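You operate a simulated robot arm through the tools that you are given. There is no shell and no other tool. Be economical: measure what you need, move in short steps, check, and stop when the job is done.

Carry out the task below with a simulated two-armed robot. There is one attempt and no reset: what you move stays moved.

JOB
On the packing table top, fold the green cloth in half, so that its two short edges meet.

It is judged by the outcome, as a careful person would: the job done as asked, and still so three seconds after it is handed in. It fails if anything else is knocked over, pushed out of place, dropped, spilled or broken. Flat cloth is picked up by pressing the open fingertips on it (5 to 10 N) and closing them slowly along it; thin cloth reads only 2 to 8 mm in the jaws.

ROBOT AND FRAMES
Two 7-joint arms with two-finger parallel grippers on one trunk, on a base that drives. Base frame: it is fixed to the floor where the robot stands at the start and does not move with it; the origin is under the middle of the robot, x ahead of it, y to its left, z up; the surface under the hand at the start is at about z = 860. Units: mm, degrees, N and s.
The left shoulder is at the start at [70, 163, 1145], the right one opposite. With the tool pointing down near the work surface each hand reaches from about 400 to 880 mm from the robot's upright axis, wherever it stands, measured 20 degrees to its own side. Places, roughly: packing table top [500, 0, 900]. Payload 3.43 kg a hand.
The TCP of each hand is the grasp point between the finger pads, 34 mm short of the fingertips. In the tool frame z runs along the fingers and y along their closing line. The gripper opens to 128 mm. The fingers are 24 mm wide and 12 mm thick; the gripper's body (48 by 130 mm) begins 96 mm behind the TCP.
Orientation is told as [roll, pitch, yaw] about the base's x, y, z axes, in that order, counted from this pose: with the fingers straight down and closing along the base's y, the tool's x points along the base's -x, its y along +y and its z along -z.

CONTROLS
- The arms move only by the tool arm_command. It takes "left_motion", "right_motion" or both (then of equal length, played together; a hand with none holds still); each is a list of rows, each a list of 3 entries, a list of its own where there are three numbers: the shift along the tool's x, y, z in units of 20 mm (1.0 is 20 mm), then the turn, a rotation vector about the tool's x, y, z in units of 8 degrees (1.0 is 8 degrees), then the opening, from 0 (shut) to 1 (fully open). In form: [[[x, y, z], [wx, wy, wz], hand], ...]. A call has 1 to 10 rows; each row shifts and turns the commanded pose from where the row before left it, along the tool's axes as they then stand. A call with a number of a shift or a turn outside -1 to 1 is refused whole. Rows are played at 5 a second. More than 50 mm and 8.6 degrees between two rows, or a gripper value outside its range, and nothing of the call is played. A pose out of reach is approached as far as the arm can. The call stops where the force on the tool passes 40 N (or 10 N more than at its start, if that is more) or the arm is blocked; 0.2 s more then pass. Each finger travels about 153 mm/s and halts on what it meets, pressing with about 31 N; the grip force reading is that of the motor and also rises with nothing between the fingers. The clock runs only during rows and for 0.2 s after the last one: add rows that do not move to give the fingers time. It gives the time, the measured TCP pose, the force on the tool (base axes), the opening and the grip force at its end, in the units of the frame above (readings bear some noise), with the torque about the TCP (base axes, N m) and any sound that the robot's microphone picked up, and new pictures: "show" is both (left out), scene, wrist or none (wrist: the cameras of the hands that moved).
- Cameras (640 x 400 px; columns grow to the right, rows downward): "scene" is now at [128.2, -9.3, 1355]; the picture's right is [-0.10, -0.99, 0.00], its down [-0.75, 0.08, -0.66] and it looks along [0.65, -0.07, -0.75] (base axes); focal length 266 px, centre (320, 200). "left" rides on the left gripper at [76, 11, -160] in its tool frame; the picture's right is [-0.15, 0.99, 0.00], its down [-0.88, -0.13, -0.46] and it looks along [-0.45, -0.07, 0.89] (tool axes); focal length 234 px, centre (320, 200). "right" rides on the right gripper at [76, -11, -160] in its tool frame; the picture's right is [0.15, 0.99, 0.00], its down [-0.88, 0.13, -0.46] and it looks along [-0.45, 0.07, 0.89] (tool axes); focal length 234 px, centre (320, 200). There is no depth. A picture from a camera that has moved, and an enlarged one, comes with that camera's place and axes in the base frame and with its lens.
- slide_trunk(by): slides the trunk up (or, below 0, down) by that many mm; the arms and the scene camera ride with it, the base frame stays. It gives what a move gives, with no picture.
- steer(legs): drives the robot by 1 to 6 legs, each [ahead, left, turn to the left] in mm, mm and degrees, along the robot's own axes; the way and the turn of a leg run together, so that a leg with both is an arc; at most 1500 mm and 180 degrees a leg. The arms and the cameras ride along, it lands a little off, and it stops where it bumps. It gives what a move gives, and a new picture of the scene camera.
- head_to(pan, tilt): turns the head with the scene camera to pan (to the left, within 86 degrees either way) and tilt (down, from -29 to 69), counted from straight ahead of the robot. It gives what a move gives, and a new picture of the scene camera.
- enlarge(camera, box): a new picture of the part [left, top, right, bottom] of that camera's present view, enlarged. It takes no simulated time.
- finish_job(): hands the job in; it is judged then, once.

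Work in short steps. Places have to be worked out from the pictures, the camera data and where the tool is seen: move nearer, look again, correct. Check each grasp and each placing, and mend what went wrong. You have 120 turns and 260 pictures in all, those below and enlarged ones among them. Open the grippers and draw the arms clear of the work before you hand the job in, unless the task says otherwise; then end with one line.

The tools are called by a JSON object that holds its "api" and its "payload". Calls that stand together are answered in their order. arm_command: Moves the arms, as the interface text tells. Its arguments: {"type":"object","properties":{"left_motion":{"type":"array","items":{"type":"array"}},"right_motion":{"type":"array","items":{"type":"array"}},"show":{"type":"string","enum":["both","scene","wrist","none"]}},"required":[]} The other tools are called the same way: slide_trunk (by) slides the trunk up or down; steer (legs) drives the base; head_to (pan, tilt) turns the head that bears the scene camera; enlarge (camera, box) takes an enlarged picture of a part of a camera's view; finish_job () hands the job in.

At the start:

```text
clock: 0.0
left_position: [551.3, 352.6, 1025.9]
left_ee_rot: [0.0, 0.1, 0.0]
left_ft_force: [0.9, -1.2, 0.0]
left_torque: [-0.01, 0.04, 0.01]
left_width: 127.9
left_grasp_force: 0.1
right_position: [515.8, -78.8, 1028.2]
right_ee_rot: [-0.1, 0.0, -0.1]
right_ft_force: [0.0, 0.4, -1.2]
right_torque: [0.03, 0.0, -0.02]
right_width: 128.0
right_grasp_force: 0.1
trunk travel left (down, up): [-625.0, 315.0]
robot x, y, heading: [-1.5, -2.4, -0.0]
head pan, tilt: [-5.8, 49.0]
```

scene: 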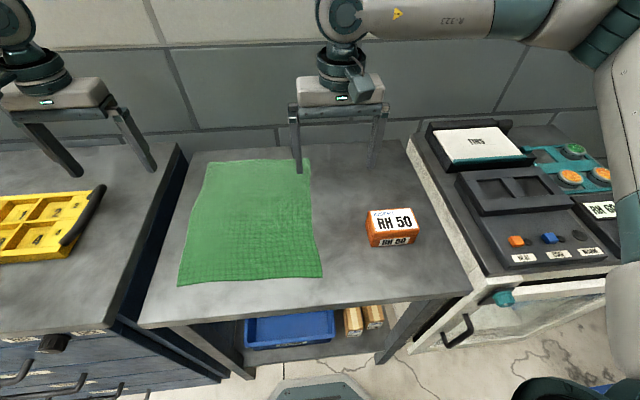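
right: 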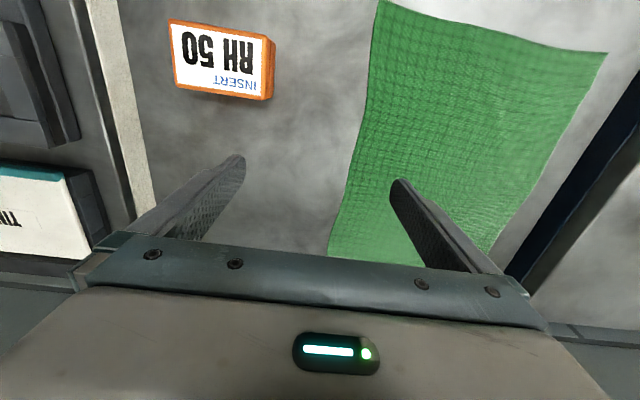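
left: 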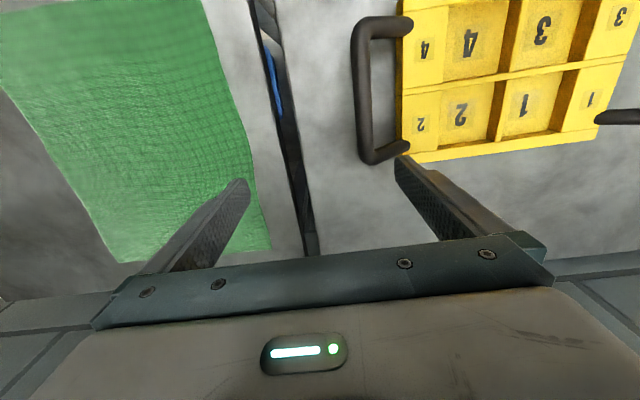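

I estimate the cloth at x≈360–725, y≈-40–242, with the short edges running along y at the near and far ends. I'll look closer at the far edge and the wall gap before choosing the grasp.

{"api": "enlarge", "payload": {"camera": "scene", "box": [160, 100, 420, 300]}}

{"api": "enlarge", "payload": {"camera": "left", "box": [0, 100, 340, 320]}}

```text
2.00 times, centred on (290, 200) of scene
camera zoom: at [128.2, -9.3, 1355.0], right [-0.1, -0.99, 0.0], down [-0.75, 0.08, -0.66], along [0.65, -0.07, -0.75], focal length 531 px, centre (380, 200)
```

zoom: 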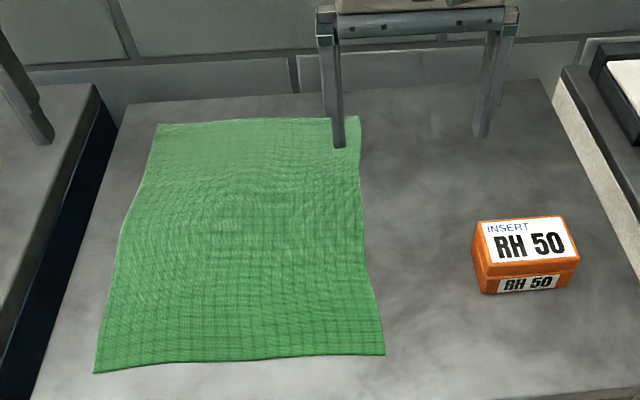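

```text
1.82 times, centred on (170, 210) of left
camera zoom: at [475.8, 361.4, 1184.4], right [0.15, 0.99, 0.0], down [0.88, -0.13, 0.46], along [0.45, -0.07, -0.89], focal length 426 px, centre (593, 182)
```

zoom: 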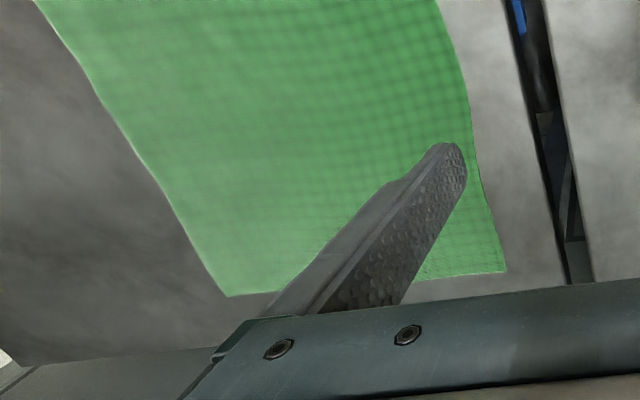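

The far edge is at about x=718, y -42..238, and the wall is at x≥775. I plan to pinch both far corners with the jaws closing along x and carry them to the near edge, so I first yaw the left hand by -90° and the right by +90° up in the air.

{"api": "arm_command", "payload": {"left_motion": [[[0, 0, 0], [0, 0, 1], 0.35], [[0, 0, 0], [0, 0, 1], 0.35], [[0, 0, 0], [0, 0, 1], 0.35], [[0, 0, 0], [0, 0, 1], 0.35], [[0, 0, 0], [0, 0, 1], 0.35], [[0, 0, 0], [0, 0, 1], 0.35], [[0, 0, 0], [0, 0, 1], 0.35], [[0, 0, 0], [0, 0, 1], 0.35], [[0, 0, 0], [0, 0, 1], 0.35], [[0, 0, 0], [0, 0, 1], 0.35]], "right_motion": [[[0, 0, 0], [0, 0, -1], 0.35], [[0, 0, 0], [0, 0, -1], 0.35], [[0, 0, 0], [0, 0, -1], 0.35], [[0, 0, 0], [0, 0, -1], 0.35], [[0, 0, 0], [0, 0, -1], 0.35], [[0, 0, 0], [0, 0, -1], 0.35], [[0, 0, 0], [0, 0, -1], 0.35], [[0, 0, 0], [0, 0, -1], 0.35], [[0, 0, 0], [0, 0, -1], 0.35], [[0, 0, 0], [0, 0, -1], 0.35]], "show": "none"}}

{"api": "arm_command", "payload": {"left_motion": [[[0, 0, 0], [0, 0, 1], 0.35], [[0, 0, 0], [0, 0, 0.25], 0.35], [[0, 0, 0], [0, 0, 0], 0.35], [[0, 0, 0], [0, 0, 0], 0.35]], "right_motion": [[[0, 0, 0], [0, 0, -1], 0.35], [[0, 0, 0], [0, 0, -0.25], 0.35], [[0, 0, 0], [0, 0, 0], 0.35], [[0, 0, 0], [0, 0, 0], 0.35]]}}

```text
clock: 2.2
left_position: [540.7, 340.5, 1028.4]
left_ee_rot: [0.0, 0.0, -47.7]
left_ft_force: [0.6, 0.3, 0.5]
left_torque: [0.03, -0.02, 0.0]
left_width: 44.8
left_grasp_force: 0.0
left hand out of reach, approached as far as the arm can: row 6, 7, 8, 9, 10
right_position: [516.2, -77.1, 1026.7]
right_ee_rot: [0.0, -0.1, 80.1]
right_ft_force: [-0.8, -0.1, 0.6]
right_torque: [-0.04, -0.02, 0.03]
right_width: 44.6
right_grasp_force: 0.2
trunk travel left (down, up): [-625.0, 315.0]
robot x, y, heading: [-2.2, -4.3, -0.0]
head pan, tilt: [-5.8, 49.0]
```

```text
clock: 3.2
left_position: [540.7, 340.9, 1028.1]
left_ee_rot: [0.0, 0.0, -47.7]
left_ft_force: [-0.3, -0.4, -0.3]
left_torque: [0.01, 0.02, 0.02]
left_width: 44.6
left_grasp_force: 0.1
left hand out of reach, approached as far as the arm can: row 1
right_position: [491.9, -78.3, 1031.6]
right_ee_rot: [-0.2, 0.2, 85.2]
right_ft_force: [0.2, 0.5, 0.3]
right_torque: [0.0, -0.01, 0.01]
right_width: 44.6
right_grasp_force: 0.0
right hand out of reach, approached as far as the arm can: row 1, 2
trunk travel left (down, up): [-625.0, 315.0]
robot x, y, heading: [0.8, 0.8, 0.2]
head pan, tilt: [-5.8, 49.0]
camera scene: at [128.2, -9.2, 1355.0], right [-0.1, -0.99, 0.0], down [-0.75, 0.08, -0.66], along [0.65, -0.07, -0.75], focal length 266 px, centre (320, 200)
camera right: at [496.8, -155.1, 1192.5], right [-1.0, -0.07, 0.0], down [-0.06, 0.89, 0.45], along [-0.03, 0.45, -0.89], focal length 234 px, centre (320, 200)
camera left: at [497.6, 403.2, 1187.4], right [0.83, 0.56, 0.0], down [0.5, -0.74, 0.46], along [0.25, -0.38, -0.89], focal length 234 px, centre (320, 200)
```

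scene: 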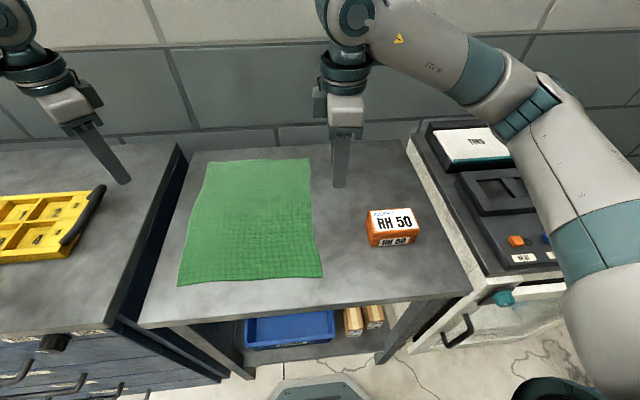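
right: 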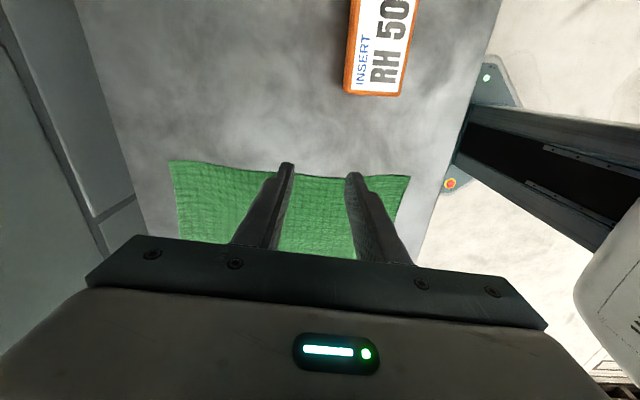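
left: 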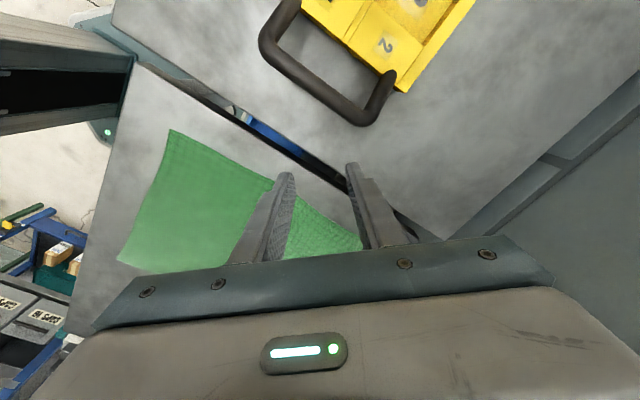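

Yaw of the left hand stalled near -48° and the right near +85° (joint limits). I'll try the opposite yaw for the left hand, turning back towards +90°.

{"api": "arm_command", "payload": {"left_motion": [[[0, 0, 0], [0, 0, -1], 0.35], [[0, 0, 0], [0, 0, -1], 0.35], [[0, 0, 0], [0, 0, -1], 0.35], [[0, 0, 0], [0, 0, -1], 0.35], [[0, 0, 0], [0, 0, -1], 0.35], [[0, 0, 0], [0, 0, -1], 0.35], [[0, 0, 0], [0, 0, -1], 0.35], [[0, 0, 0], [0, 0, -1], 0.35], [[0, 0, 0], [0, 0, -1], 0.35], [[0, 0, 0], [0, 0, -1], 0.35]], "show": "none"}}

{"api": "arm_command", "payload": {"left_motion": [[[0, 0, 0], [0, 0, -1], 0.35], [[0, 0, 0], [0, 0, -1], 0.35], [[0, 0, 0], [0, 0, -1], 0.35], [[0, 0, 0], [0, 0, -1], 0.35], [[0, 0, 0], [0, 0, -1], 0.35], [[0, 0, 0], [0, 0, -1], 0.35], [[0, 0, 0], [0, 0, -1], 0.35]], "show": "none"}}

```text
clock: 5.4
left_position: [540.7, 341.1, 1028.0]
left_ee_rot: [0.1, 0.0, 30.4]
left_ft_force: [-0.9, -0.4, -0.1]
left_torque: [-0.03, 0.02, -0.01]
left_width: 44.9
left_grasp_force: 0.1
right_position: [492.4, -78.9, 1032.5]
right_ee_rot: [-0.1, 0.1, 85.3]
right_ft_force: [-0.1, 0.2, -0.2]
right_torque: [0.01, 0.02, -0.02]
right_width: 44.9
right_grasp_force: 0.1
trunk travel left (down, up): [-625.0, 315.0]
robot x, y, heading: [1.0, -0.5, -0.1]
head pan, tilt: [-5.8, 49.0]
```

```text
clock: 7.0
left_position: [540.1, 341.0, 1027.7]
left_ee_rot: [0.0, -0.1, 86.3]
left_ft_force: [0.1, 0.4, -0.1]
left_torque: [-0.03, -0.01, -0.01]
left_width: 44.6
left_grasp_force: 0.0
right_position: [492.8, -77.8, 1032.0]
right_ee_rot: [-0.1, 0.1, 85.3]
right_ft_force: [-0.6, 0.2, -0.1]
right_torque: [-0.03, 0.02, 0.0]
right_width: 45.1
right_grasp_force: 0.0
trunk travel left (down, up): [-625.0, 315.0]
robot x, y, heading: [1.0, -2.6, -0.2]
head pan, tilt: [-5.8, 49.0]
```

The left hand reaches +86° without trouble, so by symmetry I turn the right hand to -90°.

{"api": "arm_command", "payload": {"right_motion": [[[0, 0, 0], [0, 0, 1], 0.35], [[0, 0, 0], [0, 0, 1], 0.35], [[0, 0, 0], [0, 0, 1], 0.35], [[0, 0, 0], [0, 0, 1], 0.35], [[0, 0, 0], [0, 0, 1], 0.35], [[0, 0, 0], [0, 0, 1], 0.35], [[0, 0, 0], [0, 0, 1], 0.35], [[0, 0, 0], [0, 0, 1], 0.35], [[0, 0, 0], [0, 0, 1], 0.35], [[0, 0, 0], [0, 0, 1], 0.35]], "show": "none"}}

{"api": "arm_command", "payload": {"right_motion": [[[0, 0, 0], [0, 0, 1], 0.35], [[0, 0, 0], [0, 0, 1], 0.35], [[0, 0, 0], [0, 0, 1], 0.35], [[0, 0, 0], [0, 0, 1], 0.35], [[0, 0, 0], [0, 0, 1], 0.35], [[0, 0, 0], [0, 0, 1], 0.35], [[0, 0, 0], [0, 0, 1], 0.35], [[0, 0, 0], [0, 0, 1], 0.35], [[0, 0, 0], [0, 0, 1], 0.35], [[0, 0, 0], [0, 0, 1], 0.35]], "show": "none"}}

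{"api": "arm_command", "payload": {"right_motion": [[[0, 0, 0], [0, 0, 1], 0.35], [[0, 0, 0], [0, 0, 0.9], 0.35], [[0, 0, 0], [0, 0, 0], 0.35]], "left_motion": [[[0, 0, 0], [0, 0, -0.46], 0.35], [[0, 0, 0], [0, 0, 0], 0.35], [[0, 0, 0], [0, 0, 0], 0.35]]}}

```text
clock: 9.2
left_position: [540.8, 340.7, 1028.1]
left_ee_rot: [0.0, 0.0, 86.3]
left_ft_force: [-0.1, -1.0, -0.2]
left_torque: [-0.03, -0.02, 0.02]
left_width: 44.8
left_grasp_force: 0.1
right_position: [492.3, -78.4, 1031.9]
right_ee_rot: [-0.2, -0.2, 5.3]
right_ft_force: [0.5, -0.4, 0.6]
right_torque: [-0.03, -0.02, 0.03]
right_width: 44.7
right_grasp_force: 0.1
trunk travel left (down, up): [-625.0, 315.0]
robot x, y, heading: [-4.4, -0.6, -0.1]
head pan, tilt: [-5.8, 49.0]
```

```text
clock: 11.4
left_position: [541.5, 342.4, 1028.0]
left_ee_rot: [-0.1, 0.0, 86.3]
left_ft_force: [-0.1, -0.4, -0.2]
left_torque: [-0.05, -0.03, 0.05]
left_width: 44.5
left_grasp_force: 0.1
right_position: [492.0, -78.3, 1032.1]
right_ee_rot: [0.2, -0.1, -74.4]
right_ft_force: [0.4, -0.1, 0.3]
right_torque: [0.04, 0.03, 0.04]
right_width: 44.7
right_grasp_force: 0.1
trunk travel left (down, up): [-625.0, 315.0]
robot x, y, heading: [-2.6, -1.1, -0.2]
head pan, tilt: [-5.8, 49.0]
```

```text
clock: 12.2
left_position: [542.6, 341.9, 1027.9]
left_ee_rot: [-0.1, 0.0, 89.9]
left_ft_force: [0.2, -0.1, -0.2]
left_torque: [-0.02, 0.0, 0.01]
left_width: 45.0
left_grasp_force: 0.2
right_position: [492.0, -80.0, 1031.4]
right_ee_rot: [0.1, -0.1, -89.6]
right_ft_force: [0.5, 0.0, 0.1]
right_torque: [0.0, 0.02, 0.02]
right_width: 44.5
right_grasp_force: 0.0
trunk travel left (down, up): [-625.0, 315.0]
robot x, y, heading: [0.5, -0.4, 0.1]
head pan, tilt: [-5.8, 49.0]
camera scene: at [128.2, -9.3, 1355.0], right [-0.1, -0.99, 0.0], down [-0.75, 0.08, -0.66], along [0.65, -0.07, -0.75], focal length 266 px, centre (320, 200)
camera right: at [480.1, -3.1, 1192.4], right [0.99, 0.15, 0.0], down [0.13, -0.88, 0.46], along [0.07, -0.45, -0.89], focal length 234 px, centre (320, 200)
camera left: at [529.4, 263.2, 1187.8], right [-0.99, 0.15, 0.0], down [0.13, 0.88, 0.46], along [0.07, 0.45, -0.89], focal length 234 px, centre (320, 200)
```

scene: 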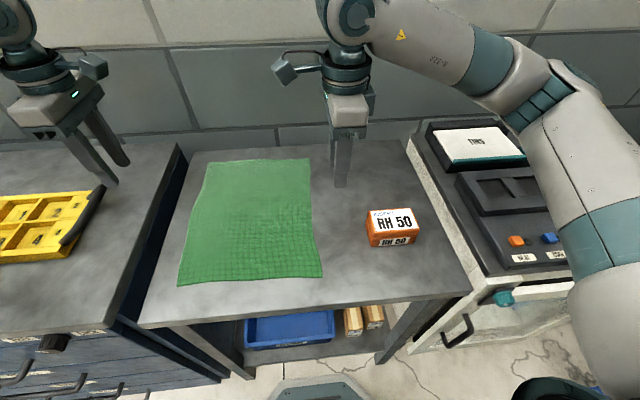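
right: 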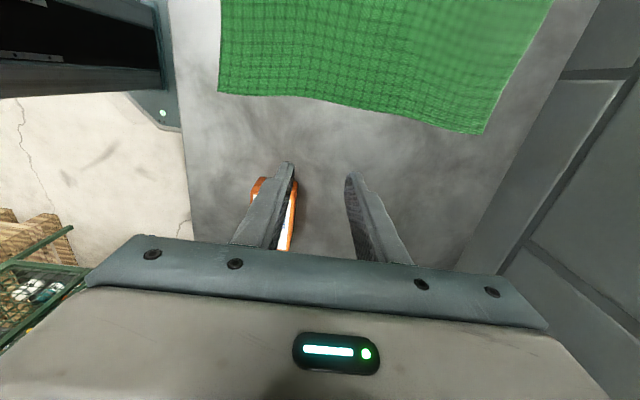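
left: 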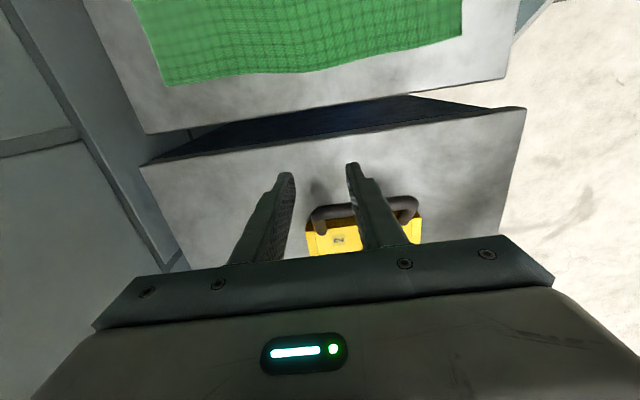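

Both hands now close along x. The wrist views put the far corners at about (720,-35) and (725,241), with the wall at x≈780. I move both hands above those corners, with left TCP at (692,222) and right at (692,-18).

{"api": "arm_command", "payload": {"left_motion": [[[0.6, -0.75, 0], [0, 0, 0], 0.35], [[0.6, -0.75, 0], [0, 0, 0], 0.35], [[0.6, -0.75, 0], [0, 0, 0], 0.35], [[0.6, -0.75, 0], [0, 0, 0], 0.35], [[0.6, -0.75, 0], [0, 0, 0], 0.35], [[0.6, -0.75, 0], [0, 0, 0], 0.35], [[0.6, -0.75, 0], [0, 0, 0], 0.35], [[0.6, -0.75, 0], [0, 0, 0], 0.35], [[0.6, -0.75, 0], [0, 0, 0], 0.35], [[0.6, -0.75, 0], [0, 0, 0], 0.35]], "right_motion": [[[0.31, 1, 0], [0, 0, 0], 0.35], [[0.31, 1, 0], [0, 0, 0], 0.35], [[0.31, 1, 0], [0, 0, 0], 0.35], [[0.31, 1, 0], [0, 0, 0], 0.35], [[0.31, 1, 0], [0, 0, 0], 0.35], [[0.31, 1, 0], [0, 0, 0], 0.35], [[0.31, 1, 0], [0, 0, 0], 0.35], [[0.31, 1, 0], [0, 0, 0], 0.35], [[0.31, 1, 0], [0, 0, 0], 0.35], [[0.31, 1, 0], [0, 0, 0], 0.35]]}}

```text
clock: 14.4
left_position: [689.6, 220.6, 1028.0]
left_ee_rot: [0.0, 0.0, 90.1]
left_ft_force: [0.0, -0.3, 0.1]
left_torque: [-0.01, 0.0, -0.04]
left_width: 44.6
left_grasp_force: 0.1
right_position: [692.5, -16.1, 1031.9]
right_ee_rot: [0.1, 0.0, -89.6]
right_ft_force: [-0.1, -0.9, 0.2]
right_torque: [0.0, -0.02, -0.01]
right_width: 44.8
right_grasp_force: 0.1
trunk travel left (down, up): [-625.0, 315.0]
robot x, y, heading: [-0.4, -0.8, 0.1]
head pan, tilt: [-5.8, 49.0]
camera scene: at [128.9, -9.4, 1354.9], right [-0.1, -0.99, 0.0], down [-0.75, 0.08, -0.66], along [0.65, -0.07, -0.75], focal length 266 px, centre (320, 200)
camera right: at [680.5, 60.3, 1192.5], right [0.99, 0.15, 0.0], down [0.14, -0.88, 0.46], along [0.07, -0.45, -0.89], focal length 234 px, centre (320, 200)
camera left: at [678.8, 142.9, 1187.3], right [-0.99, 0.15, 0.0], down [0.13, 0.88, 0.46], along [0.07, 0.45, -0.89], focal length 234 px, centre (320, 200)
```

scene: 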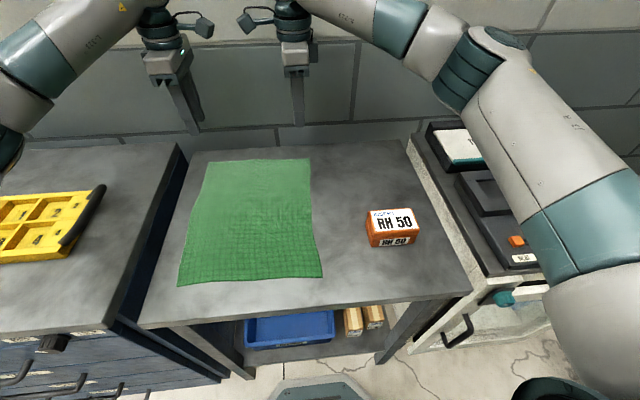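
right: 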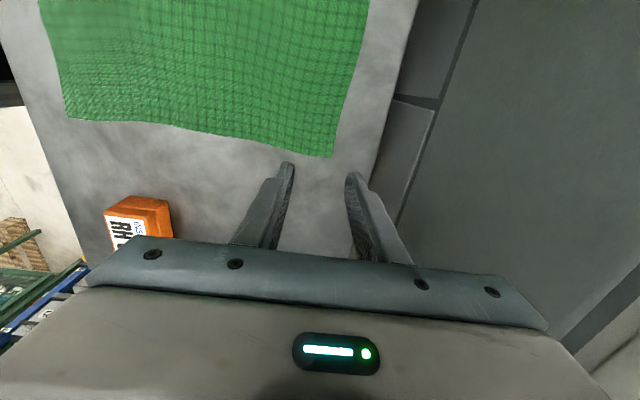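
left: 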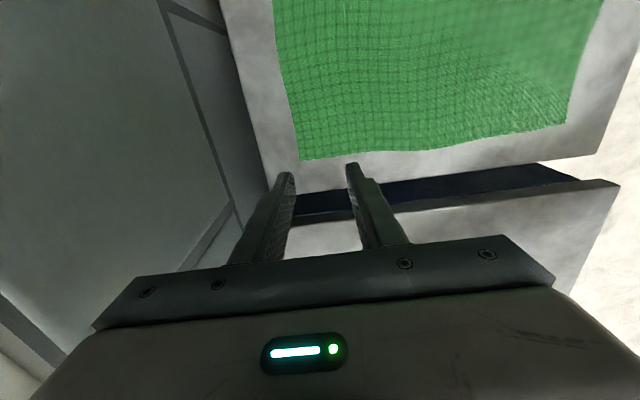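

The corners refine to (714,-35) and (723,240). I shift the right hand 8 mm back and the left 3 mm forward, then descend both to about 12 mm above the surface.

{"api": "arm_command", "payload": {"left_motion": [[[0, -0.15, 1], [0, 0, 0], 0.35], [[0, 0, 1], [0, 0, 0], 0.35], [[0, 0, 1], [0, 0, 0], 0.35], [[0, 0, 1], [0, 0, 0], 0.35], [[0, 0, 1], [0, 0, 0], 0.35], [[0, 0, 0.9], [0, 0, 0], 0.35], [[0, 0, 0], [0, 0, 0], 0.35]], "right_motion": [[[0, -0.4, 1], [0, 0, 0], 0.35], [[0, 0, 1], [0, 0, 0], 0.35], [[0, 0, 1], [0, 0, 0], 0.35], [[0, 0, 1], [0, 0, 0], 0.35], [[0, 0, 1], [0, 0, 0], 0.35], [[0, 0, 1], [0, 0, 0], 0.35], [[0, 0, 0.1], [0, 0, 0], 0.35]]}}

```text
clock: 16.0
left_position: [693.5, 220.8, 909.6]
left_ee_rot: [0.1, -0.1, 90.0]
left_ft_force: [0.2, 0.2, 1.3]
left_torque: [-0.01, -0.01, 0.02]
left_width: 44.7
left_grasp_force: 0.1
right_position: [683.5, -14.1, 910.0]
right_ee_rot: [0.1, -0.1, -89.6]
right_ft_force: [-0.1, -0.6, -0.1]
right_torque: [0.0, -0.04, -0.01]
right_width: 44.9
right_grasp_force: 0.1
trunk travel left (down, up): [-625.0, 315.0]
robot x, y, heading: [-2.7, -1.8, 0.1]
head pan, tilt: [-5.8, 49.0]
camera scene: at [127.8, -9.3, 1355.0], right [-0.1, -0.99, 0.0], down [-0.75, 0.08, -0.66], along [0.65, -0.07, -0.75], focal length 266 px, centre (320, 200)
camera right: at [671.8, 60.1, 1070.6], right [0.99, 0.15, 0.0], down [0.13, -0.88, 0.46], along [0.07, -0.45, -0.89], focal length 234 px, centre (320, 200)
camera left: at [681.2, 143.1, 1069.3], right [-0.99, 0.15, 0.0], down [0.13, 0.88, 0.46], along [0.07, 0.45, -0.89], focal length 234 px, centre (320, 200)
```

scene: 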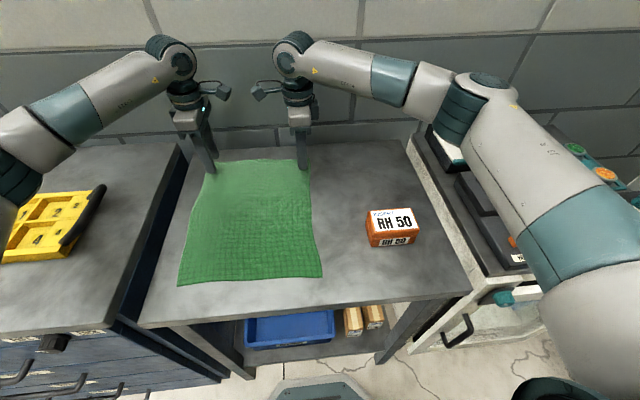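
right: 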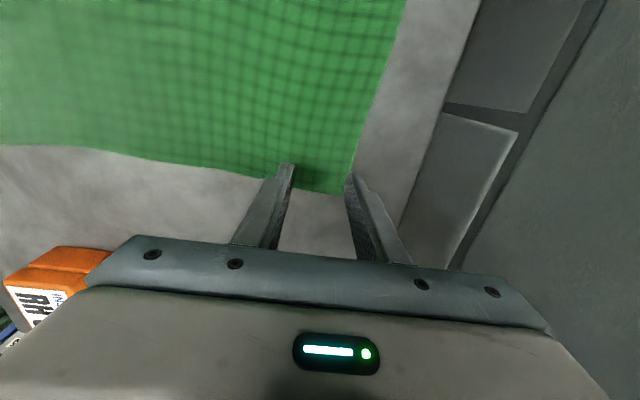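
left: 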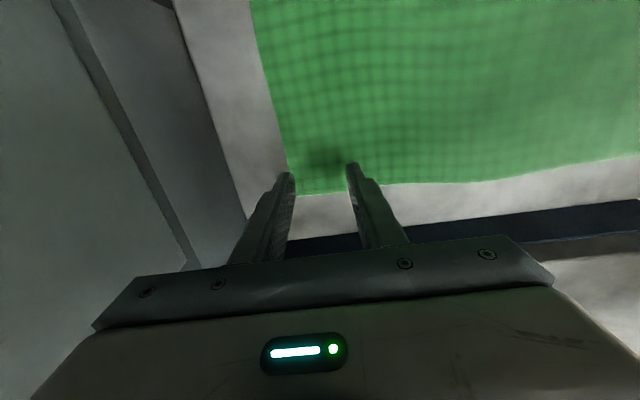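

The right outer finger sits right at the cloth edge, so I shift the hands inward slightly so both fingers rest on the cloth, and come down 10 mm.

{"api": "arm_command", "payload": {"left_motion": [[[0, 0.15, 0], [0, 0, 0], 0.35], [[0, 0, 0.25], [0, 0, 0], 0.35], [[0, 0, 0.25], [0, 0, 0], 0.35], [[0, 0, 0], [0, 0, 0], 0.35]], "right_motion": [[[0, -0.35, 0], [0, 0, 0], 0.35], [[0, 0, 0.25], [0, 0, 0], 0.35], [[0, 0, 0.25], [0, 0, 0], 0.35], [[0, 0, 0], [0, 0, 0], 0.35]], "show": "none"}}

{"api": "arm_command", "payload": {"left_motion": [[[0, 0, 0.1], [0, 0, 0], 0.35], [[0, 0, 0.1], [0, 0, 0], 0.35], [[0, 0, 0], [0, 0, 0], 0.35]], "right_motion": [[[0, 0, 0.1], [0, 0, 0], 0.35], [[0, 0, 0.1], [0, 0, 0], 0.35], [[0, 0, 0], [0, 0, 0], 0.35]], "show": "none"}}

```text
clock: 17.0
left_position: [689.7, 220.8, 900.8]
left_ee_rot: [0.0, -0.1, 89.9]
left_ft_force: [-0.6, 0.0, -0.1]
left_torque: [0.01, 0.0, 0.03]
left_width: 44.7
left_grasp_force: 0.0
right_position: [675.5, -16.6, 900.6]
right_ee_rot: [0.1, -0.1, -89.6]
right_ft_force: [-0.2, 0.6, 0.3]
right_torque: [-0.01, -0.01, -0.02]
right_width: 44.8
right_grasp_force: 0.1
trunk travel left (down, up): [-625.0, 315.0]
robot x, y, heading: [1.7, -2.1, 0.1]
head pan, tilt: [-5.8, 49.0]
```

```text
clock: 17.8
left_position: [690.6, 220.4, 894.8]
left_ee_rot: [0.0, 0.0, 90.0]
left_ft_force: [0.0, -0.1, 1.1]
left_torque: [-0.01, -0.03, 0.02]
left_width: 44.9
left_grasp_force: 0.0
right_position: [675.4, -16.2, 896.8]
right_ee_rot: [0.0, -0.1, -89.7]
right_ft_force: [0.1, -0.4, 0.0]
right_torque: [0.01, 0.02, 0.0]
right_width: 44.6
right_grasp_force: 0.2
trunk travel left (down, up): [-625.0, 315.0]
robot x, y, heading: [-2.5, -1.5, 0.0]
head pan, tilt: [-5.8, 49.0]
```

Tips are near z≈861–863 with no contact yet, so I step down 2 mm at a time.

{"api": "arm_command", "payload": {"left_motion": [[[0, 0, 0.1], [0, 0, 0], 0.35], [[0, 0, 0], [0, 0, 0], 0.35]], "right_motion": [[[0, 0, 0.1], [0, 0, 0], 0.35], [[0, 0, 0], [0, 0, 0], 0.35]], "show": "none"}}

{"api": "arm_command", "payload": {"left_motion": [[[0, 0, 0.1], [0, 0, 0], 0.35], [[0, 0, 0], [0, 0, 0], 0.35]], "right_motion": [[[0, 0, 0.1], [0, 0, 0], 0.35], [[0, 0, 0], [0, 0, 0], 0.35]], "show": "wrist"}}

```text
clock: 18.4
left_position: [689.1, 220.8, 895.3]
left_ee_rot: [-0.1, 0.0, 90.0]
left_ft_force: [0.3, 0.9, 10.6]
left_torque: [0.06, -0.02, -0.02]
left_width: 45.0
left_grasp_force: 0.1
right_position: [675.3, -15.5, 895.8]
right_ee_rot: [0.2, 0.0, -89.6]
right_ft_force: [0.3, -0.4, 0.6]
right_torque: [0.02, 0.02, 0.0]
right_width: 44.6
right_grasp_force: 0.1
trunk travel left (down, up): [-625.0, 315.0]
robot x, y, heading: [-1.1, -2.9, -0.0]
head pan, tilt: [-5.8, 49.0]
```

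```text
clock: 19.0
left_position: [689.6, 220.7, 896.5]
left_ee_rot: [-0.4, 0.0, 90.0]
left_ft_force: [3.6, 1.1, 23.8]
left_torque: [0.11, 0.2, -0.06]
left_width: 44.2
left_grasp_force: 0.0
right_position: [675.5, -17.0, 895.9]
right_ee_rot: [0.3, 0.0, -89.6]
right_ft_force: [1.1, 0.3, 6.9]
right_torque: [-0.04, 0.06, 0.01]
right_width: 44.6
right_grasp_force: 0.0
trunk travel left (down, up): [-625.0, 315.0]
robot x, y, heading: [0.8, 0.7, -0.1]
head pan, tilt: [-5.8, 49.0]
camera right: at [663.0, 59.4, 1055.8], right [0.99, 0.15, 0.0], down [0.13, -0.88, 0.46], along [0.07, -0.45, -0.89], focal length 234 px, centre (320, 200)
camera left: at [677.2, 142.9, 1054.5], right [-0.99, 0.15, -0.01], down [0.13, 0.88, 0.46], along [0.07, 0.45, -0.89], focal length 234 px, centre (320, 200)
```

right: 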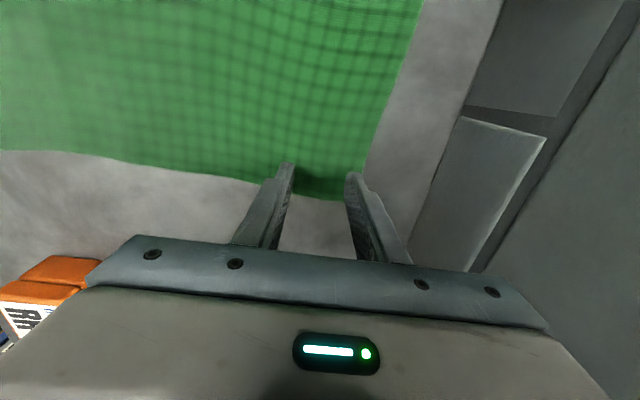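
left: 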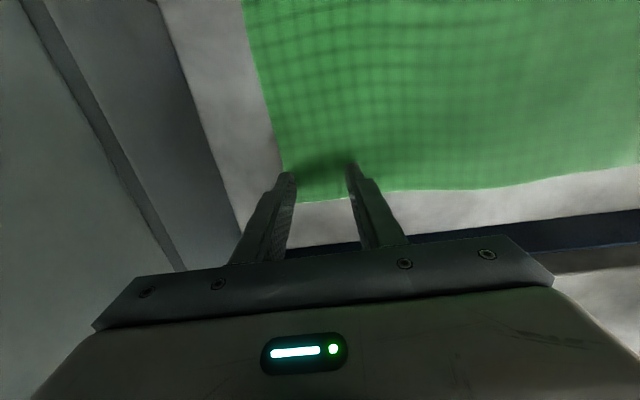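

Left presses at 24 N and right at 7 N. I ease the left off by about 2 mm and then close both slowly.

{"api": "arm_command", "payload": {"left_motion": [[[0, 0, -0.1], [0, 0, 0], 0.35], [[0, 0, 0], [0, 0, 0], 0.32], [[0, 0, 0], [0, 0, 0], 0.28], [[0, 0, 0], [0, 0, 0], 0.24], [[0, 0, 0], [0, 0, 0], 0.2], [[0, 0, 0], [0, 0, 0], 0.16], [[0, 0, 0], [0, 0, 0], 0.12], [[0, 0, 0], [0, 0, 0], 0.08]], "right_motion": [[[0, 0, 0], [0, 0, 0], 0.35], [[0, 0, 0], [0, 0, 0], 0.32], [[0, 0, 0], [0, 0, 0], 0.28], [[0, 0, 0], [0, 0, 0], 0.24], [[0, 0, 0], [0, 0, 0], 0.2], [[0, 0, 0], [0, 0, 0], 0.16], [[0, 0, 0], [0, 0, 0], 0.12], [[0, 0, 0], [0, 0, 0], 0.08]], "show": "wrist"}}

```text
clock: 20.8
left_position: [688.3, 220.9, 895.8]
left_ee_rot: [-0.1, -0.2, 89.9]
left_ft_force: [-0.6, -0.4, 7.3]
left_torque: [-0.03, -0.02, 0.02]
left_width: 9.5
left_grasp_force: 0.1
right_position: [674.5, -17.3, 894.9]
right_ee_rot: [0.2, 0.0, -89.6]
right_ft_force: [0.4, 0.5, 17.2]
right_torque: [-0.1, 0.0, -0.02]
right_width: 8.7
right_grasp_force: 0.1
trunk travel left (down, up): [-625.0, 315.0]
robot x, y, heading: [-1.2, 2.7, -0.0]
head pan, tilt: [-5.8, 49.0]
camera right: at [662.8, 59.7, 1055.6], right [0.99, 0.15, 0.0], down [0.13, -0.88, 0.46], along [0.07, -0.45, -0.89], focal length 234 px, centre (320, 200)
camera left: at [676.5, 143.1, 1054.6], right [-0.99, 0.15, 0.0], down [0.13, 0.88, 0.46], along [0.07, 0.45, -0.89], focal length 234 px, centre (320, 200)
```

right: 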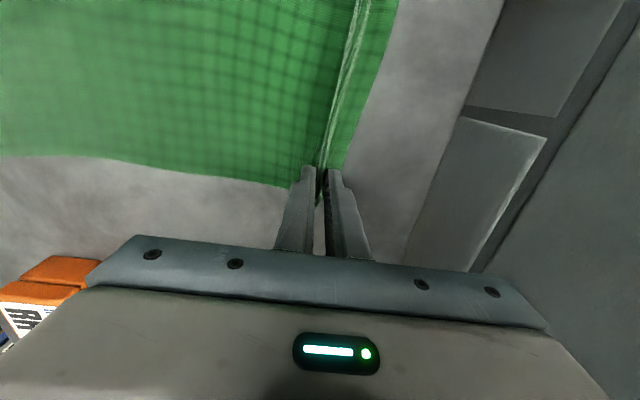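
left: 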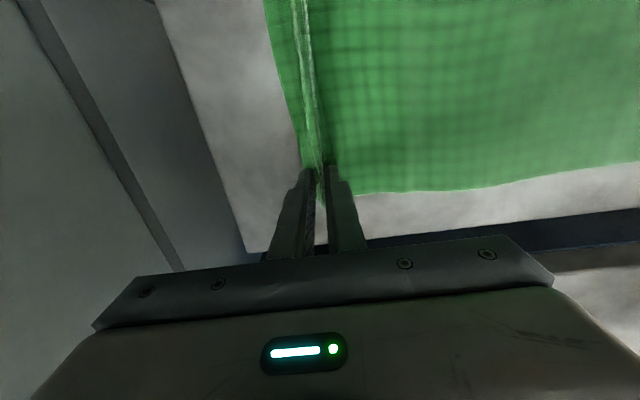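

Excellent: a ridge has formed along the edge in both jaws. I close fully and wait.

{"api": "arm_command", "payload": {"left_motion": [[[0, 0, 0], [0, 0, 0], 0.05], [[0, 0, 0], [0, 0, 0], 0.02], [[0, 0, 0], [0, 0, 0], 0], [[0, 0, 0], [0, 0, 0], 0]], "right_motion": [[[0, 0, 0], [0, 0, 0], 0.05], [[0, 0, 0], [0, 0, 0], 0.02], [[0, 0, 0], [0, 0, 0], 0], [[0, 0, 0], [0, 0, 0], 0]], "show": "none"}}

{"api": "arm_command", "payload": {"left_motion": [[[0, 0, -0.5], [0, 0, 0], 0], [[0, 0, -0.5], [0, 0, 0], 0], [[0, 0, -0.5], [0, 0, 0], 0], [[0, 0, -0.5], [0, 0, 0], 0], [[0, 0, 0], [0, 0, 0], 0]], "right_motion": [[[0, 0, -0.5], [0, 0, 0], 0], [[0, 0, -0.5], [0, 0, 0], 0], [[0, 0, -0.5], [0, 0, 0], 0], [[0, 0, -0.5], [0, 0, 0], 0], [[0, 0, 0], [0, 0, 0], 0]]}}

```text
clock: 21.8
left_position: [688.1, 220.3, 896.9]
left_ee_rot: [-0.2, -0.1, 89.9]
left_ft_force: [0.8, -0.4, 4.2]
left_torque: [-0.05, -0.01, -0.01]
left_width: 2.1
left_grasp_force: 30.5
right_position: [674.8, -16.2, 895.0]
right_ee_rot: [0.3, 0.1, -89.6]
right_ft_force: [0.4, 1.4, 21.5]
right_torque: [-0.09, -0.05, -0.01]
right_width: 2.3
right_grasp_force: 31.2
trunk travel left (down, up): [-625.0, 315.0]
robot x, y, heading: [1.2, 0.3, 0.2]
head pan, tilt: [-5.8, 49.0]
```

```text
clock: 23.0
left_position: [691.1, 219.4, 932.7]
left_ee_rot: [-0.1, -0.1, 89.9]
left_ft_force: [0.1, 0.7, -0.3]
left_torque: [-0.02, 0.02, 0.02]
left_width: 2.1
left_grasp_force: 31.1
right_position: [678.2, -15.4, 932.6]
right_ee_rot: [0.1, 0.0, -89.6]
right_ft_force: [-0.8, 0.3, -0.7]
right_torque: [-0.03, 0.01, -0.01]
right_width: 1.9
right_grasp_force: 30.8
trunk travel left (down, up): [-625.0, 315.0]
robot x, y, heading: [-4.8, -3.9, -0.2]
head pan, tilt: [-5.8, 49.0]
camera scene: at [128.6, -9.3, 1354.9], right [-0.1, -0.99, 0.0], down [-0.75, 0.08, -0.66], along [0.65, -0.07, -0.75], focal length 266 px, centre (320, 200)
camera right: at [665.6, 59.5, 1093.0], right [0.99, 0.15, 0.0], down [0.14, -0.88, 0.46], along [0.07, -0.45, -0.89], focal length 234 px, centre (320, 200)
camera left: at [679.2, 142.4, 1092.7], right [-0.99, 0.15, 0.0], down [0.13, 0.88, 0.46], along [0.07, 0.45, -0.89], focal length 234 px, centre (320, 200)
```

scene: 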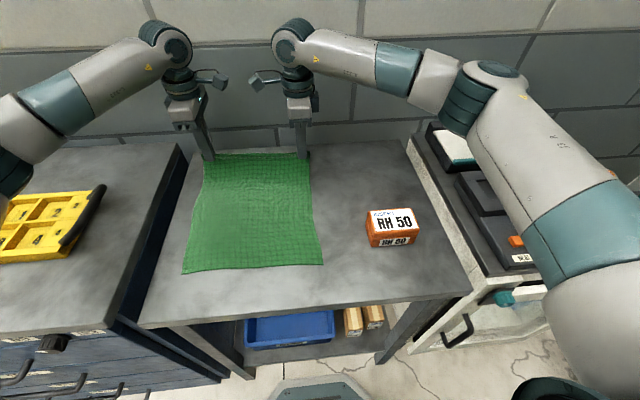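
right: 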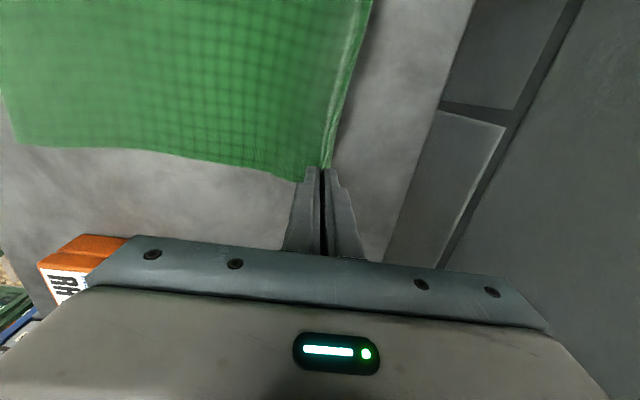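
left: 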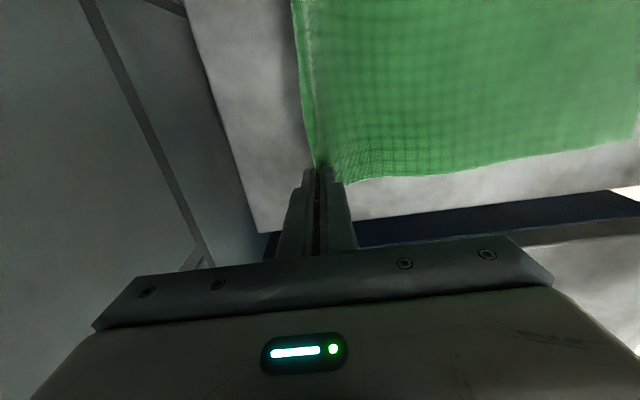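

Both corners are firmly held, and the cloth slid so its near edge is at x≈388, y -43..237. I now lift and carry the edge halfway to x≈570, about 160 mm up, keeping slack so the rest doesn't drag.

{"api": "arm_command", "payload": {"left_motion": [[[0, 1, -1], [0, 0, 0], 0], [[0, 1, -1], [0, 0, 0], 0], [[0, 1, -1], [0, 0, 0], 0], [[0, 1, -1], [0, 0, 0], 0], [[0, 1, -1], [0, 0, 0], 0], [[0, 0.8, -0.8], [0, 0, 0], 0]], "right_motion": [[[0, -1, -1], [0, 0, 0], 0], [[0, -1, -1], [0, 0, 0], 0], [[0, -1, -1], [0, 0, 0], 0], [[0, -1, -1], [0, 0, 0], 0], [[0, -1, -1], [0, 0, 0], 0], [[0, -0.2, -0.8], [0, 0, 0], 0]]}}

```text
clock: 24.4
left_position: [572.7, 222.6, 1049.3]
left_ee_rot: [-0.2, 0.0, 90.0]
left_ft_force: [0.3, -0.7, -0.8]
left_torque: [-0.02, 0.02, 0.01]
left_width: 2.3
left_grasp_force: 31.4
right_position: [571.9, -15.5, 1049.3]
right_ee_rot: [0.2, -0.2, -89.6]
right_ft_force: [0.0, 1.0, -0.2]
right_torque: [0.01, -0.03, -0.01]
right_width: 2.2
right_grasp_force: 31.2
trunk travel left (down, up): [-625.0, 315.0]
robot x, y, heading: [-0.1, -0.5, 0.3]
head pan, tilt: [-5.8, 49.0]
camera scene: at [127.5, -9.2, 1355.0], right [-0.1, -0.99, 0.0], down [-0.75, 0.08, -0.66], along [0.65, -0.07, -0.75], focal length 266 px, centre (320, 200)
camera right: at [560.2, 59.8, 1209.3], right [0.99, 0.15, 0.0], down [0.13, -0.88, 0.46], along [0.07, -0.45, -0.89], focal length 234 px, centre (320, 200)
camera left: at [561.6, 145.3, 1208.6], right [-0.99, 0.15, 0.0], down [0.13, 0.88, 0.46], along [0.07, 0.45, -0.89], focal length 234 px, centre (320, 200)
```

scene: 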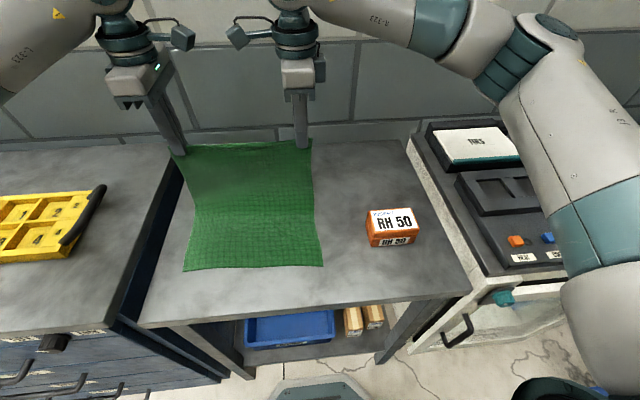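
right: 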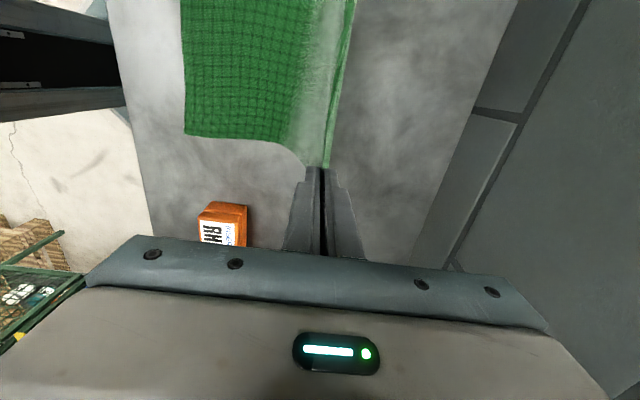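
left: 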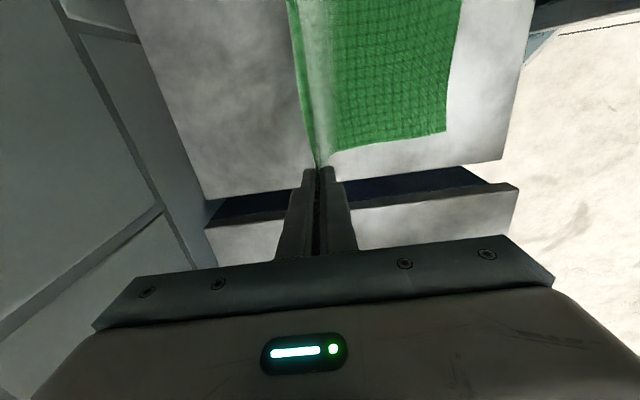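

The cloth hangs well and the near half stayed put. Now I tilt both hands about 40° so the fingers point forward and down, which makes the edge lie flat with its end towards the robot.

{"api": "arm_command", "payload": {"left_motion": [[[0, 0, 0], [1, 0, 0], 0], [[0, 0, 0], [1, 0, 0], 0], [[0, 0, 0], [1, 0, 0], 0], [[0, 0, 0], [1, 0, 0], 0], [[0, 0, 0], [1, 0, 0], 0]], "right_motion": [[[0, 0, 0], [-1, 0, 0], 0], [[0, 0, 0], [-1, 0, 0], 0], [[0, 0, 0], [-1, 0, 0], 0], [[0, 0, 0], [-1, 0, 0], 0], [[0, 0, 0], [-1, 0, 0], 0]]}}

```text
clock: 25.6
left_position: [574.2, 221.4, 1050.8]
left_ee_rot: [-40.2, 0.1, 90.0]
left_ft_force: [-0.3, -1.7, 0.2]
left_torque: [-0.01, 0.0, -0.03]
left_width: 2.3
left_grasp_force: 31.0
right_position: [573.3, -17.1, 1050.3]
right_ee_rot: [40.4, -0.1, -89.7]
right_ft_force: [0.0, 1.0, 0.2]
right_torque: [0.01, 0.05, 0.01]
right_width: 2.1
right_grasp_force: 30.6
trunk travel left (down, up): [-625.0, 315.0]
robot x, y, heading: [-0.7, -1.8, -0.2]
head pan, tilt: [-5.8, 49.0]
camera scene: at [128.0, -8.8, 1355.1], right [-0.1, -0.99, 0.0], down [-0.75, 0.08, -0.66], along [0.65, -0.07, -0.75], focal length 266 px, centre (320, 200)
camera right: at [460.8, 58.4, 1164.4], right [0.75, 0.15, 0.64], down [-0.19, -0.88, 0.43], along [0.63, -0.45, -0.64], focal length 234 px, centre (320, 200)
camera left: at [462.6, 144.5, 1164.4], right [-0.76, 0.15, -0.64], down [-0.19, 0.88, 0.43], along [0.63, 0.45, -0.64], focal length 234 px, centre (320, 200)
```

scene: 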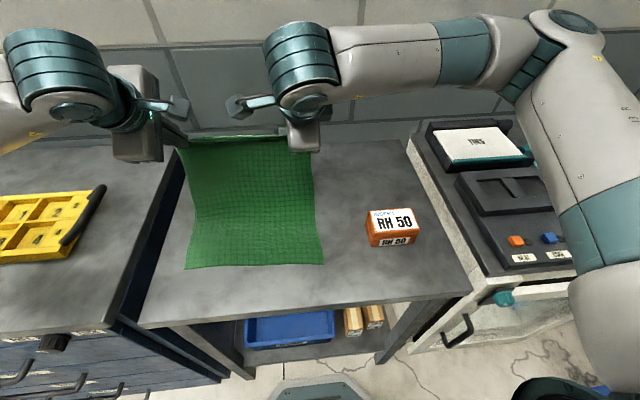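
right: 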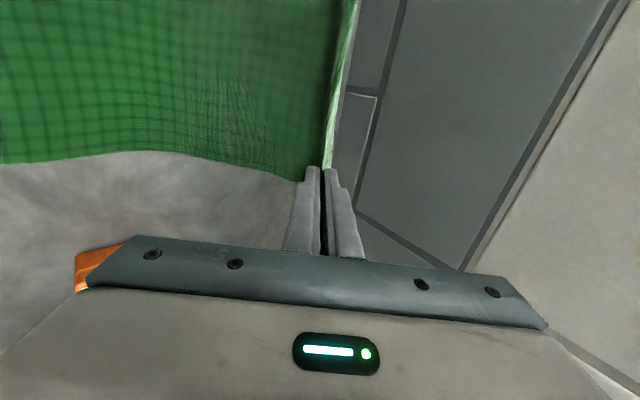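
left: 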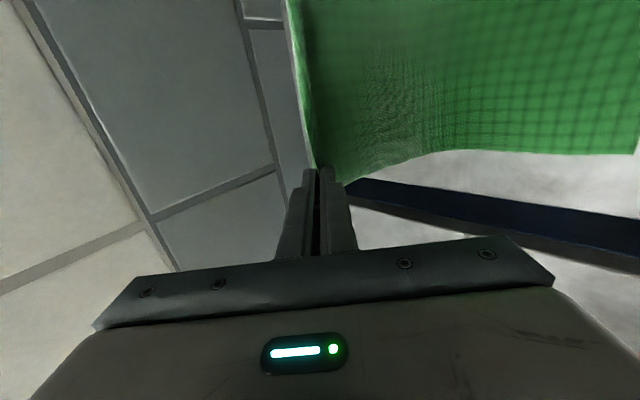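

The tilt works. I add one more tilt step, then carry the edge back by driving the base back 100 mm, so that the final placement stays in comfortable reach.

{"api": "arm_command", "payload": {"left_motion": [[[0, 0, 0], [1, 0, 0], 0], [[0, 0, 0], [0, 0, 0], 0]], "right_motion": [[[0, 0, 0], [-1, 0, 0], 0], [[0, 0, 0], [0, 0, 0], 0]], "show": "none"}}

{"api": "steer", "payload": {"legs": [[-100, 0, 0]]}}

```text
clock: 26.2
left_position: [575.4, 220.8, 1049.5]
left_ee_rot: [-48.0, -0.1, 89.9]
left_ft_force: [-0.2, -0.7, -0.8]
left_torque: [0.0, 0.06, -0.04]
left_width: 2.4
left_grasp_force: 30.9
right_position: [572.5, -17.6, 1047.6]
right_ee_rot: [48.1, 0.0, -89.6]
right_ft_force: [0.2, 0.4, -0.7]
right_torque: [-0.01, 0.01, 0.01]
right_width: 2.3
right_grasp_force: 31.0
trunk travel left (down, up): [-625.0, 315.0]
robot x, y, heading: [4.4, -1.4, 0.2]
head pan, tilt: [-5.8, 49.0]
```

```text
clock: 27.4
left_position: [475.4, 221.6, 1049.7]
left_ee_rot: [-47.9, 0.1, 89.9]
left_ft_force: [-0.3, -0.1, 0.2]
left_torque: [-0.02, 0.06, -0.01]
left_width: 2.5
left_grasp_force: 30.8
right_position: [473.4, -17.4, 1049.2]
right_ee_rot: [48.1, -0.1, -89.8]
right_ft_force: [-0.2, 0.3, -0.6]
right_torque: [0.04, 0.02, 0.03]
right_width: 2.3
right_grasp_force: 31.1
trunk travel left (down, up): [-625.0, 315.0]
robot x, y, heading: [-96.1, 3.6, -0.3]
head pan, tilt: [-5.8, 49.0]
camera scene: at [28.6, -9.4, 1355.0], right [-0.1, -0.99, 0.0], down [-0.75, 0.08, -0.66], along [0.65, -0.07, -0.75], focal length 266 px, centre (320, 200)
```

scene: 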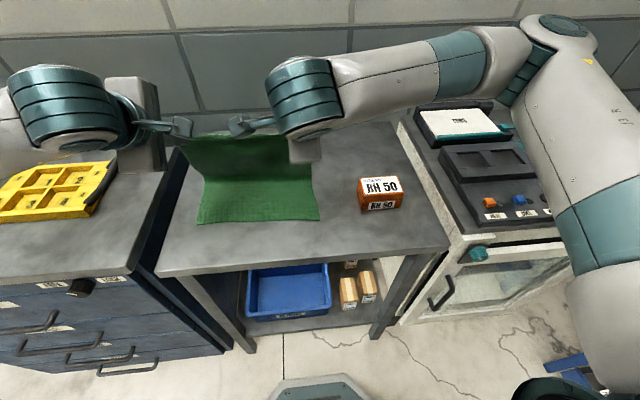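

I enlarge to measure the near edge accurately before laying down.

{"api": "enlarge", "payload": {"camera": "scene", "box": [160, 100, 360, 240]}}

```text
2.86 times, centred on (260, 170) of scene
camera zoom: at [28.6, -9.4, 1355.0], right [-0.1, -0.99, 0.0], down [-0.75, 0.08, -0.66], along [0.65, -0.07, -0.75], focal length 758 px, centre (491, 286)
```

zoom: 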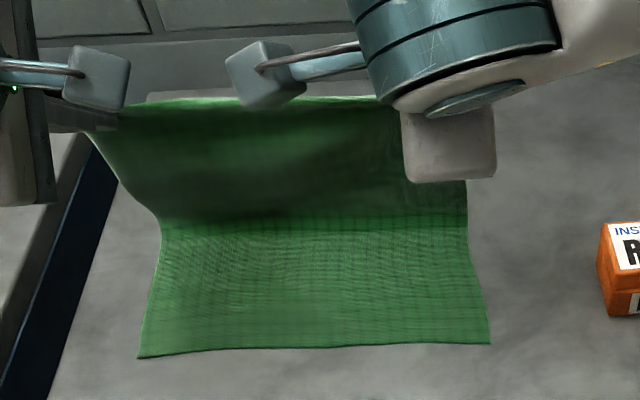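

The near edge is at x≈405 (left) to 393 (right), y 234..-48. The pinched ridge sits about 56 mm of cloth from the true edge, so I bring the tips to x≈460/449, 8 mm to the right, lowering nearly to the surface.

{"api": "arm_command", "payload": {"left_motion": [[[0.044, 0.695, 0.356], [0, 0, 0], 0], [[0.044, 0.695, 0.356], [0, 0, 0], 0], [[0.044, 0.695, 0.356], [0, 0, 0], 0], [[0.044, 0.695, 0.356], [0, 0, 0], 0], [[0.044, 0.695, 0.356], [0, 0, 0], 0], [[0.044, 0.695, 0.356], [0, 0, 0], 0], [[0.044, 0.695, 0.356], [0, 0, 0], 0], [[0.044, 0.695, 0.356], [0, 0, 0], 0]], "right_motion": [[[-0.044, -0.725, 0.323], [0, 0, 0], 0], [[-0.044, -0.725, 0.323], [0, 0, 0], 0], [[-0.044, -0.725, 0.323], [0, 0, 0], 0], [[-0.044, -0.725, 0.323], [0, 0, 0], 0], [[-0.044, -0.725, 0.323], [0, 0, 0], 0], [[-0.044, -0.725, 0.323], [0, 0, 0], 0], [[-0.044, -0.725, 0.323], [0, 0, 0], 0], [[-0.044, -0.725, 0.323], [0, 0, 0], 0]]}}

```text
clock: 29.1
left_position: [451.5, 212.7, 928.2]
left_ee_rot: [-48.0, 0.0, 89.8]
left_ft_force: [-0.4, 0.4, -0.7]
left_torque: [0.03, -0.01, -0.04]
left_width: 2.3
left_grasp_force: 30.5
left hand out of reach, approached as far as the arm can: row 6, 8
right_position: [436.1, -25.1, 927.7]
right_ee_rot: [48.1, -0.1, -89.7]
right_ft_force: [-0.7, 0.3, 0.2]
right_torque: [0.03, 0.03, -0.01]
right_width: 2.2
right_grasp_force: 31.2
trunk travel left (down, up): [-625.0, 315.0]
robot x, y, heading: [-99.5, 1.3, -0.3]
head pan, tilt: [-5.8, 49.0]
camera scene: at [29.1, -9.4, 1355.0], right [-0.1, -0.99, 0.0], down [-0.75, 0.08, -0.66], along [0.65, -0.07, -0.75], focal length 266 px, centre (320, 200)
camera right: at [310.0, 49.4, 1026.4], right [0.66, 0.15, 0.74], down [-0.25, -0.88, 0.4], along [0.71, -0.45, -0.54], focal length 234 px, centre (320, 200)
camera left: at [325.9, 134.6, 1026.0], right [-0.66, 0.15, -0.74], down [-0.25, 0.88, 0.4], along [0.71, 0.45, -0.55], focal length 234 px, centre (320, 200)
```

scene: 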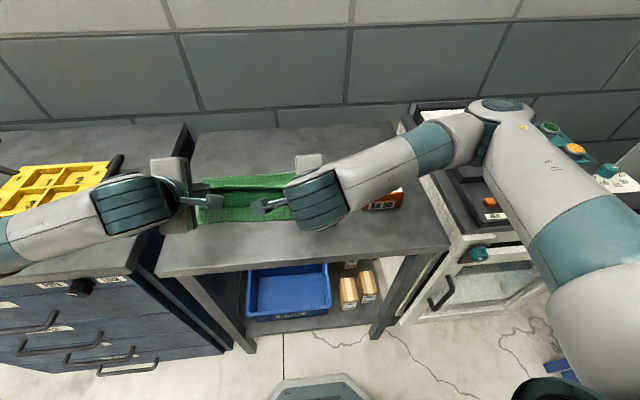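
right: 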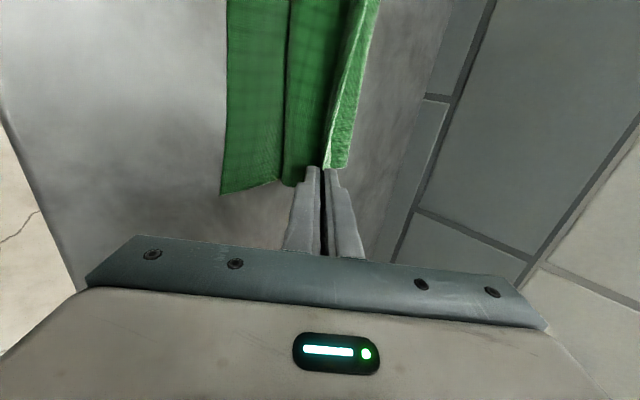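
left: 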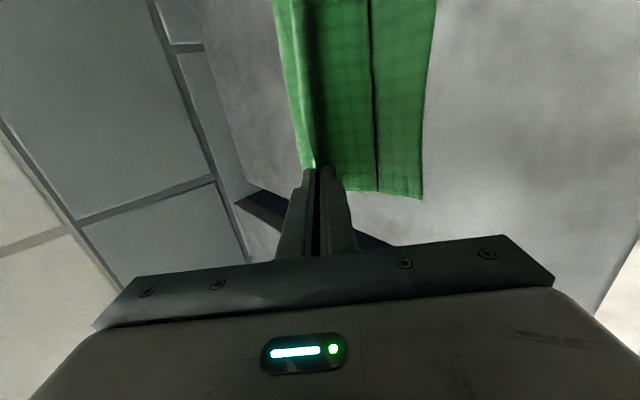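

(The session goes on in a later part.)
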